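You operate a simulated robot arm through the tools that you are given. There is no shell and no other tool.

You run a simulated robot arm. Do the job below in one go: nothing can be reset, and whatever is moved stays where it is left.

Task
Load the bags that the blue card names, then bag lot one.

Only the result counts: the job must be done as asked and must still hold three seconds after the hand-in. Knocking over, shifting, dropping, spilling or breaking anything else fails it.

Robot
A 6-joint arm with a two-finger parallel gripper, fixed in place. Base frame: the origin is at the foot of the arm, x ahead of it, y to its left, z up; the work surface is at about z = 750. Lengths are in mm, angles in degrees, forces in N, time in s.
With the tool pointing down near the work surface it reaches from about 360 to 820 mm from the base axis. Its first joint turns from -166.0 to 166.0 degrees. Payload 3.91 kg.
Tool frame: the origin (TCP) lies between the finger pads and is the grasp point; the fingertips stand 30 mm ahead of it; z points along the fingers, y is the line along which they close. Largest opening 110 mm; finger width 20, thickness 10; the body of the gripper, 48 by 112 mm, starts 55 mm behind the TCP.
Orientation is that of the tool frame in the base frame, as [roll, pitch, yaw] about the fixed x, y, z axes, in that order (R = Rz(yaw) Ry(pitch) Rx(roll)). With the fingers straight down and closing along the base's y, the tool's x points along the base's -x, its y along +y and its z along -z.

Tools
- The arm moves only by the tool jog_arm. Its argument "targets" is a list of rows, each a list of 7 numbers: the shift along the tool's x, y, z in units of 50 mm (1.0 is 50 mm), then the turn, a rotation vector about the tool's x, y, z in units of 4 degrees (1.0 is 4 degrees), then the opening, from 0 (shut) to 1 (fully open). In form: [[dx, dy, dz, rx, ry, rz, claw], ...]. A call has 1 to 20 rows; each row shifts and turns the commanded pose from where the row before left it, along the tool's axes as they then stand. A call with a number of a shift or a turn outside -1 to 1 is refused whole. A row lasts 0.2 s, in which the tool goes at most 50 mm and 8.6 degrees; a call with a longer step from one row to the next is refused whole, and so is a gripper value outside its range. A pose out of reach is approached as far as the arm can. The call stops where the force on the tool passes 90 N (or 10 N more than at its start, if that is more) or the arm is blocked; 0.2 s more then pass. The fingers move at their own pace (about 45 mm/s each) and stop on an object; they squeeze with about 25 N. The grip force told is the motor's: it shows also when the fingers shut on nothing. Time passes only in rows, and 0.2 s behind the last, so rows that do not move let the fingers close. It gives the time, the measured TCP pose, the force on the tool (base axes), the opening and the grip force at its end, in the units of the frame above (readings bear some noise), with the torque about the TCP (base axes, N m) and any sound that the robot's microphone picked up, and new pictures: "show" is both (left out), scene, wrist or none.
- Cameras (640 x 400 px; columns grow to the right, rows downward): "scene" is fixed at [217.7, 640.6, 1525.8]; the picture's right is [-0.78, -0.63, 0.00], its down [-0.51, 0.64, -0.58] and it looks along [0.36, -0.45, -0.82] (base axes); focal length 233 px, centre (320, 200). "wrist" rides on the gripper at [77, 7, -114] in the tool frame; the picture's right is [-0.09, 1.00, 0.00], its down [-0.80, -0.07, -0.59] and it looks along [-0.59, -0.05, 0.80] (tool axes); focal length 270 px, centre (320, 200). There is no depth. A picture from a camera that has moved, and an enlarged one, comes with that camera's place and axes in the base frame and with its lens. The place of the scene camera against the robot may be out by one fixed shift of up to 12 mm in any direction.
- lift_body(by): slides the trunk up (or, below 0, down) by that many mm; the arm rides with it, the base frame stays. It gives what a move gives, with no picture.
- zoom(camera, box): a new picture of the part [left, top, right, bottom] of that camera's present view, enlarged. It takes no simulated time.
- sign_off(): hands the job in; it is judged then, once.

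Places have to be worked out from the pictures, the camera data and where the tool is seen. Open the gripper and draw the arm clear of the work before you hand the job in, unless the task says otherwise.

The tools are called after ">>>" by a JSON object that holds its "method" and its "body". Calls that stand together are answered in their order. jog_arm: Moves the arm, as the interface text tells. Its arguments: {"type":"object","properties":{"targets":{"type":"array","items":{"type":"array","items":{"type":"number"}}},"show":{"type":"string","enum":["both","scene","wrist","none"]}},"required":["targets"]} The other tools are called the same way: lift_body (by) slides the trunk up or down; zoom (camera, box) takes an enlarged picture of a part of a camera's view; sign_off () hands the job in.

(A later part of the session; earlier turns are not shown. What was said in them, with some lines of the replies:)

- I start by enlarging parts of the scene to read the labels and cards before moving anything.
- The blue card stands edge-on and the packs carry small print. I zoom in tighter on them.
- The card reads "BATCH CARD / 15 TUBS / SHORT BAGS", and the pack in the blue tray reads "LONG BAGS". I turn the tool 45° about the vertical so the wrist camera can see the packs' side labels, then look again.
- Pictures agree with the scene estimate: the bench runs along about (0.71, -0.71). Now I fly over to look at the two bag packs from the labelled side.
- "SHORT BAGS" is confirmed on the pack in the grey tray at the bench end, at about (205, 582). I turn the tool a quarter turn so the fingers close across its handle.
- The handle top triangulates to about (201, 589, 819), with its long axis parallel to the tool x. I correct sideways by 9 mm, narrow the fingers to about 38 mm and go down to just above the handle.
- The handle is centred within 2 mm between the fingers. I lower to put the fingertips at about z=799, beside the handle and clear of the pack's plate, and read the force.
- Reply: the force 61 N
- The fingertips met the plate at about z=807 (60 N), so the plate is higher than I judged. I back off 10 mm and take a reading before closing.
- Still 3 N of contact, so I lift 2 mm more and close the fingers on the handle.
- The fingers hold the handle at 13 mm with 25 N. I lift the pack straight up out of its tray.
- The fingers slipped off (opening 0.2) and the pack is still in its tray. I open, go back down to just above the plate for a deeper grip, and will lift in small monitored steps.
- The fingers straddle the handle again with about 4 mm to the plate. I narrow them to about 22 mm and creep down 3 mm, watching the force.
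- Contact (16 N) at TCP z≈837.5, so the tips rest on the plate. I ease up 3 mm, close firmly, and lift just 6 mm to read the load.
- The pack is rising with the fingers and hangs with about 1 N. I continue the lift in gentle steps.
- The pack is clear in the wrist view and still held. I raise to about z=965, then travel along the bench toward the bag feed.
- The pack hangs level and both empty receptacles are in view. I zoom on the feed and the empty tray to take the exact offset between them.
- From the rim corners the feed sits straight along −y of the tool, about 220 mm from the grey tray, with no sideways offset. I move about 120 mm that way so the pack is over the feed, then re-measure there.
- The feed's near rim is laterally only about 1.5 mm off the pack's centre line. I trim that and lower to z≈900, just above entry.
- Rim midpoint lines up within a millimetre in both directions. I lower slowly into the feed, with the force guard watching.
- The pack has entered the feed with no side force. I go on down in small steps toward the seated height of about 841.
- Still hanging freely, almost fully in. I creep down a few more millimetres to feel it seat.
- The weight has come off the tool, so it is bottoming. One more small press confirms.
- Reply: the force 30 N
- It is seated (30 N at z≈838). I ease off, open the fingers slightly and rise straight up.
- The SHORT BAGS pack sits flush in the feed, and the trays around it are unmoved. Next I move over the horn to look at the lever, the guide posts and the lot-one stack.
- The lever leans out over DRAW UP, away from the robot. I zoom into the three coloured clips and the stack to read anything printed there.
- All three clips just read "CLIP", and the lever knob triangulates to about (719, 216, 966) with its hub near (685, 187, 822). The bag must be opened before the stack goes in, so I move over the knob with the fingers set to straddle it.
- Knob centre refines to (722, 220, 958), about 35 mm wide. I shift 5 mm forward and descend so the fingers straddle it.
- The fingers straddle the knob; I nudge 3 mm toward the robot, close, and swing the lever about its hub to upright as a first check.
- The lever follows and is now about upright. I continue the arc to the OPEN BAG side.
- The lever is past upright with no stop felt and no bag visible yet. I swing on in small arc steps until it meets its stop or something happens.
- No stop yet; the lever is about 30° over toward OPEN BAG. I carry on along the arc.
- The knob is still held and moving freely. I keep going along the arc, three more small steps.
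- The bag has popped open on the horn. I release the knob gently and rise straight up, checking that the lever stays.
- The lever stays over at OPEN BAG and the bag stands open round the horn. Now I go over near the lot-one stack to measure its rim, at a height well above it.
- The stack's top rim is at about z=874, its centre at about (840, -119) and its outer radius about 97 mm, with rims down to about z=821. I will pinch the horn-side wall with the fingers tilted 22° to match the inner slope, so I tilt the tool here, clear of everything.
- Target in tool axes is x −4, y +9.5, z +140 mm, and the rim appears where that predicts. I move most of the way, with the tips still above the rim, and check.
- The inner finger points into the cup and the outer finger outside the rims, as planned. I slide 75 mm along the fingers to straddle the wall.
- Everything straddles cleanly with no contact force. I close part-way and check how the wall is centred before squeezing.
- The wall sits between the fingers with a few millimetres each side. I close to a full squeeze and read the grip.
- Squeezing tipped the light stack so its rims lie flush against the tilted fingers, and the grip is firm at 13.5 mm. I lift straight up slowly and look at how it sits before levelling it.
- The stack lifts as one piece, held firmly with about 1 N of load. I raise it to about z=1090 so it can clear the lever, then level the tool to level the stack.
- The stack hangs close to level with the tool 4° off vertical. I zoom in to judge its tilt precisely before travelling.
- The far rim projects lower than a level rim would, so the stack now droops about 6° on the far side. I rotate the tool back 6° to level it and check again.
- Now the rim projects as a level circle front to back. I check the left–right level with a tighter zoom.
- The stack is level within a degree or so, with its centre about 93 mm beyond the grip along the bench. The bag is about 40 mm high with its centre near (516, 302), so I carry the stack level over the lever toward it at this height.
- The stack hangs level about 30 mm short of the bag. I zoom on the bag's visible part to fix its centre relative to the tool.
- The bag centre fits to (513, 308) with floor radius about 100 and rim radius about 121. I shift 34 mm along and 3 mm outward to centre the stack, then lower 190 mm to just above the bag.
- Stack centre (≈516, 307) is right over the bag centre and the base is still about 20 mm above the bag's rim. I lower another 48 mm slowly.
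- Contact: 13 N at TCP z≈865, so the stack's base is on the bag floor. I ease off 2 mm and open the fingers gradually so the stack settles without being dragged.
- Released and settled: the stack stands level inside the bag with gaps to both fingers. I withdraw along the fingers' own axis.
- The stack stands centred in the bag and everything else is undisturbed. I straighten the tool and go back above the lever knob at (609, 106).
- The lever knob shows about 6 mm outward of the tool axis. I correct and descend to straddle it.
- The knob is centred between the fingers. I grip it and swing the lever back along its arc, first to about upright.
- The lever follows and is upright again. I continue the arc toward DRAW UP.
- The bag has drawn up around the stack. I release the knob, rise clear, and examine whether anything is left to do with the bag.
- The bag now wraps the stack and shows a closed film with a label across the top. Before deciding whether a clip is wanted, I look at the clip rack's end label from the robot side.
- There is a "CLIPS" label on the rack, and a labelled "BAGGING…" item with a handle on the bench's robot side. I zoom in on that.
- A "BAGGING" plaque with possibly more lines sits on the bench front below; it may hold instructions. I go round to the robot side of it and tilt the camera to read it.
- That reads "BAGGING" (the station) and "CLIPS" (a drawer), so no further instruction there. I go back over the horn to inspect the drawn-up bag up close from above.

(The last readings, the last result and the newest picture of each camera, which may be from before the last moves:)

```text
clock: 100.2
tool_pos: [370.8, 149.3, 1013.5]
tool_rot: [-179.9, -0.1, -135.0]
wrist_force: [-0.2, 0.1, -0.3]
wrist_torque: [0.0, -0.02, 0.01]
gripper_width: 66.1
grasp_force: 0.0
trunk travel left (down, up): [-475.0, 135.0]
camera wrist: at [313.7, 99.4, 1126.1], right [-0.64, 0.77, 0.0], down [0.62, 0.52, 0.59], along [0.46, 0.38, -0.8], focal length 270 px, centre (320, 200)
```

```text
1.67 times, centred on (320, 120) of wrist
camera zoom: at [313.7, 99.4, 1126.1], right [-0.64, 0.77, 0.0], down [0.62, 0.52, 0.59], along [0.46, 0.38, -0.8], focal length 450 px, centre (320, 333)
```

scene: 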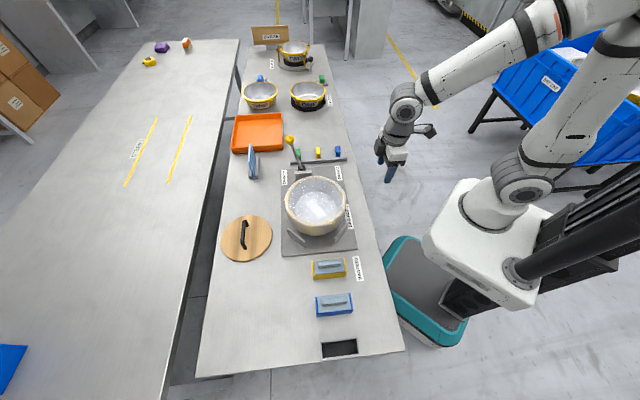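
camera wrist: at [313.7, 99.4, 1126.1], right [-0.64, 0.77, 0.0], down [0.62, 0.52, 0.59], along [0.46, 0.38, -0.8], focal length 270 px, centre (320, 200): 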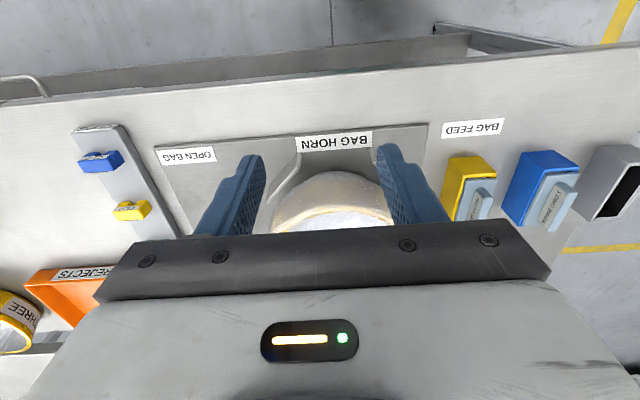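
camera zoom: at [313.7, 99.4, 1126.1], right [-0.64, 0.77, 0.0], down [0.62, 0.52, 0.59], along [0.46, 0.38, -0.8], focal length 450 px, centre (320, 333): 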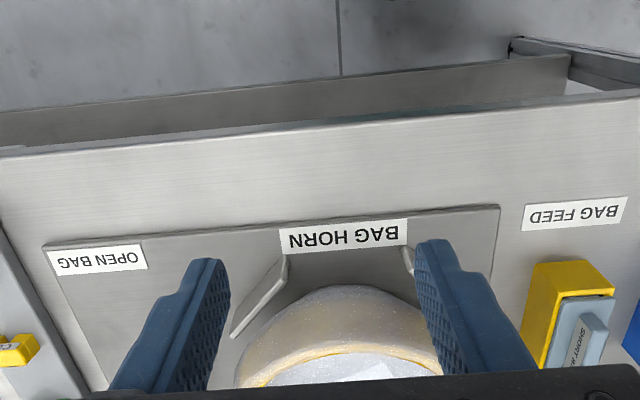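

I need to be further out over the bench to see over the rim; moving 130 mm outward and up a little.

>>> {"method": "jog_arm", "body": {"targets": [[-0.7, 0, -0.5, 0, 0, 0, 0.6], [-0.7, 0, -0.5, 0, 0, 0, 0.6], [-0.7, 0, -0.5, 0, 0, 0, 0.6], [-0.7, 0, -0.3, 0, 0, 0, 0.6], [-0.5, 0, 0, 0, 0, 0, 0.6], [0, 0, 0, 0, 0, 0, 0.6]]}}

>>> {"method": "zoom", "body": {"camera": "wrist", "box": [200, 0, 440, 200]}}

```text
clock: 101.6
tool_pos: [489.5, 265.5, 1102.4]
tool_rot: [-180.0, 0.0, -135.0]
wrist_force: [-0.1, -0.2, -0.8]
wrist_torque: [0.01, -0.02, 0.01]
gripper_width: 65.8
grasp_force: 0.0
trunk travel left (down, up): [-475.0, 135.0]
camera wrist: at [430.6, 214.3, 1214.9], right [-0.64, 0.77, 0.0], down [0.62, 0.52, 0.59], along [0.46, 0.38, -0.8], focal length 270 px, centre (320, 200)
```

scene: 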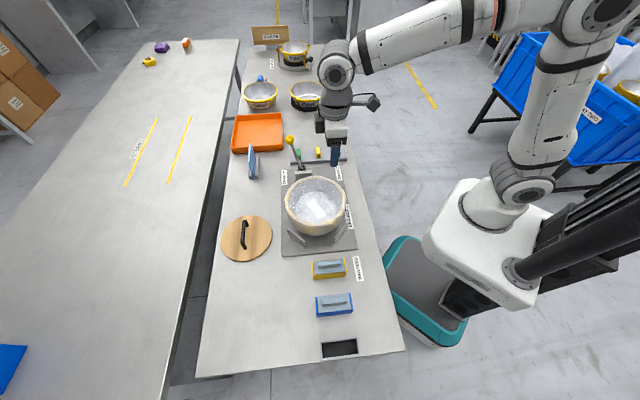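
wrist: 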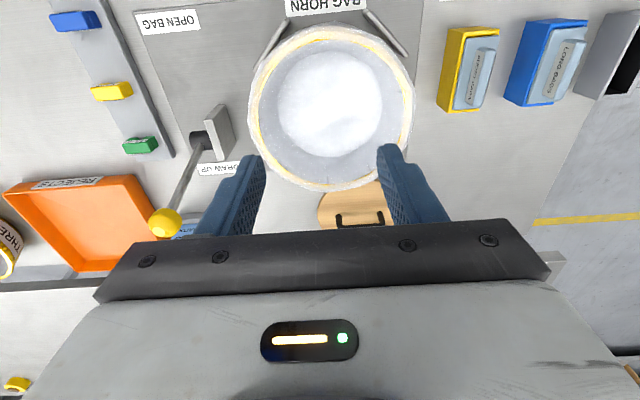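

```text
2.00 times, centred on (320, 100) of wrist
camera zoom: at [430.6, 214.3, 1214.9], right [-0.64, 0.77, 0.0], down [0.62, 0.52, 0.59], along [0.46, 0.38, -0.8], focal length 541 px, centre (320, 400)
```

zoom: 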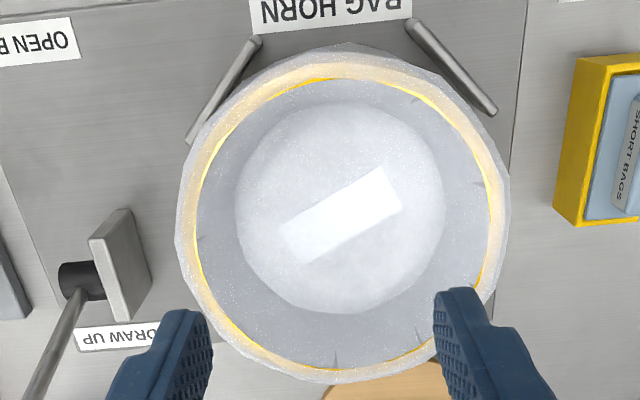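

The stack is wrapped: film lies over the rim and a white strip sits in the middle. I zoom in tightly to make sure what the strip is and whether the bag is closed.

>>> {"method": "zoom", "body": {"camera": "scene", "box": [296, 180, 336, 220]}}

>>> {"method": "zoom", "body": {"camera": "wrist", "box": [240, 10, 430, 200]}}

>>> {"method": "zoom", "body": {"camera": "wrist", "box": [40, 0, 240, 160]}}

```text
10.00 times, centred on (316, 200) of scene
camera zoom: at [217.7, 640.6, 1525.8], right [-0.78, -0.63, 0.0], down [-0.51, 0.64, -0.58], along [0.36, -0.45, -0.82], focal length 2328 px, centre (360, 200)
```

zoom: 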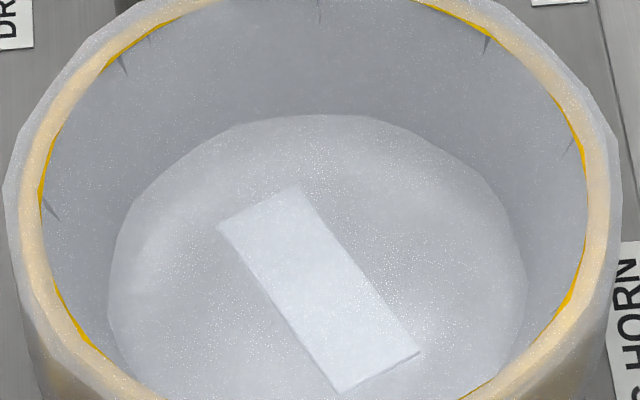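

```text
2.11 times, centred on (335, 105) of wrist
camera zoom: at [430.6, 214.3, 1214.9], right [-0.64, 0.77, 0.0], down [0.62, 0.52, 0.59], along [0.46, 0.38, -0.8], focal length 569 px, centre (288, 400)
```

zoom: 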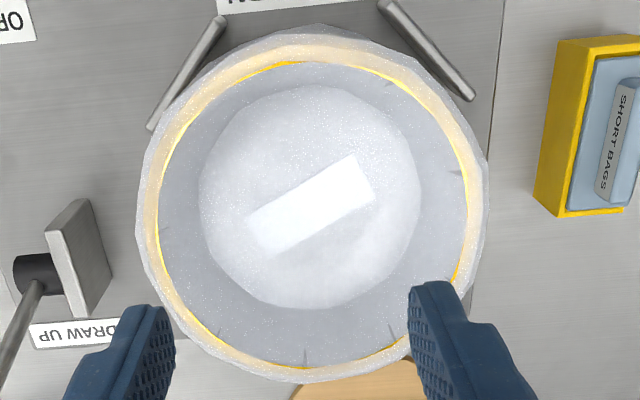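

```text
2.50 times, centred on (140, 80) of wrist
camera zoom: at [430.6, 214.3, 1214.9], right [-0.64, 0.77, 0.0], down [0.62, 0.52, 0.59], along [0.46, 0.38, -0.8], focal length 676 px, centre (770, 500)
```

zoom: 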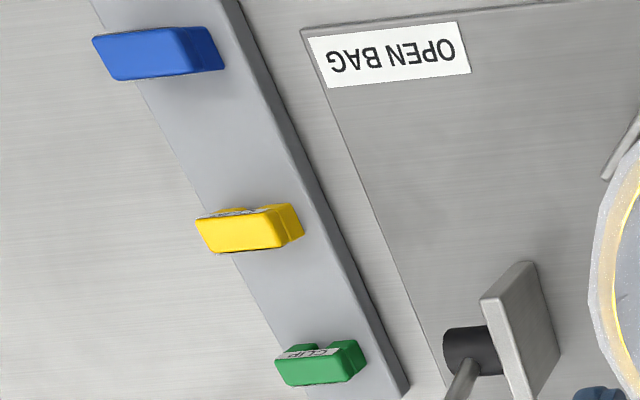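

The film is tucked over the rim and held with a white strip, so lot one is bagged in a short bag. The lever is back at DRAW UP, the clips were not part of the request, and nothing else has moved. I open the gripper fully and draw the arm back clear.

>>> {"method": "jog_arm", "body": {"targets": [[0.3, 0, -0.5, 0, 0, 0, 1], [0.6, 0, -0.5, 0, 0, 0, 1], [0.6, 0, -0.5, 0, 0, 0, 1], [0.6, 0, -0.5, 0, 0, 0, 1], [0.6, 0, -0.4, 0, 0, 0, 1], [0.5, 0, -0.2, 0, 0, 0, 1], [0, 0, 0, 0, 0, 0, 1], [0, 0, 0, 0, 0, 0, 1]]}}

>>> {"method": "zoom", "body": {"camera": "scene", "box": [190, 30, 410, 200]}}

>>> {"method": "zoom", "body": {"camera": "scene", "box": [190, 160, 410, 380]}}

```text
clock: 103.4
tool_pos: [375.7, 151.0, 1231.5]
tool_rot: [180.0, -0.1, -135.0]
wrist_force: [-0.5, 0.8, 0.7]
wrist_torque: [-0.03, 0.02, 0.0]
gripper_width: 110.0
grasp_force: 0.0
trunk travel left (down, up): [-475.0, 135.0]
camera wrist: at [317.7, 100.5, 1346.0], right [-0.64, 0.77, 0.0], down [0.62, 0.52, 0.59], along [0.46, 0.38, -0.8], focal length 270 px, centre (320, 200)
```

scene: 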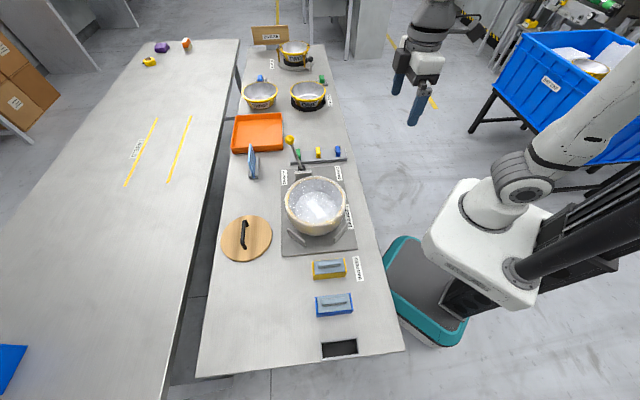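
wrist: 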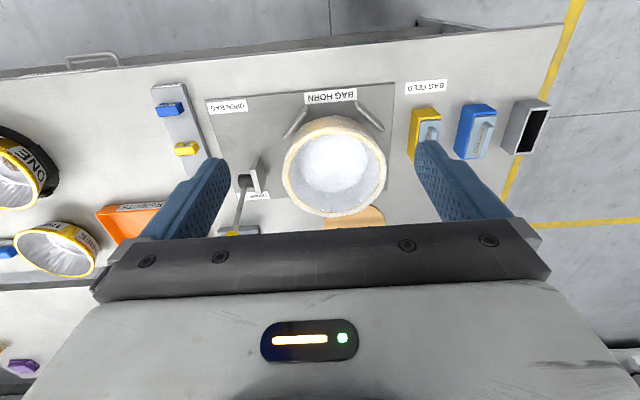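

```text
2.35 times, centred on (300, 115) of scene
camera zoom: at [217.7, 640.6, 1525.8], right [-0.78, -0.63, 0.0], down [-0.51, 0.64, -0.58], along [0.36, -0.45, -0.82], focal length 548 px, centre (367, 400)
```

zoom: 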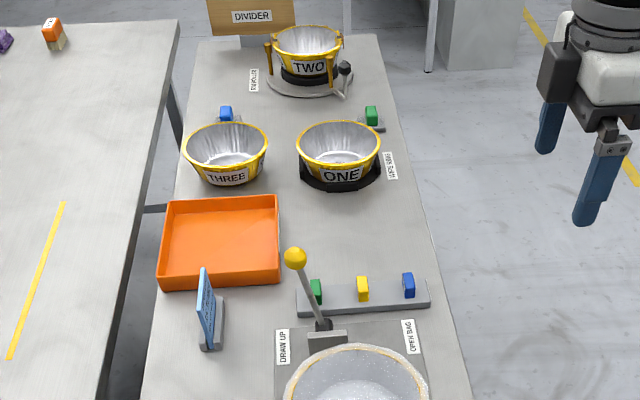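

```text
1.82 times, centred on (300, 270) of scene
camera zoom: at [217.7, 640.6, 1525.8], right [-0.78, -0.63, 0.0], down [-0.51, 0.64, -0.58], along [0.36, -0.45, -0.82], focal length 423 px, centre (356, 73)
```

zoom: 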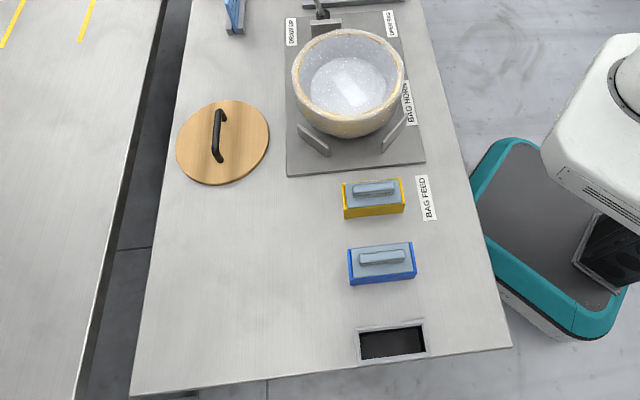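

The short bags are in the feed, lot one stands in its drawn-up bag on the horn, the lever is at DRAW UP, and all other items are where they started. The arm is clear and open, so I hand in.

>>> {"method": "sign_off", "body": {}}

```text
The job is handed in.
```

I loaded the short bags into the bag feed and bagged lot one, and the job is handed in.

- **Bags:** The blue card reads "BATCH CARD / 15 TUBS / SHORT BAGS". I moved the SHORT BAGS pack from its grey tray at the bench end and seated it in the yellow BAG FEED holder.
- **Bagging:** I swung the lever to OPEN BAG, set the lot-one stack in the open bag on the horn, then swung the lever back to DRAW UP. The bag is now drawn up over the stack, with a white strip across the film inside. I read that as closed but could not confirm what the strip is.
- **Clips:** I left all the clips on their rack, since neither the task nor the card mentions them.
- **Problems on the way:**
    - My first attempt to lift the bag pack slipped out of the grip, and it stayed in its tray.
    - The stack tipped slightly as I gripped it, so I levelled it before carrying it over.
- **Lever:** It rests a few degrees short of where it started, but the bag had already drawn up.

In the last pictures nothing else on the bench has moved, and the arm is clear with the gripper open.
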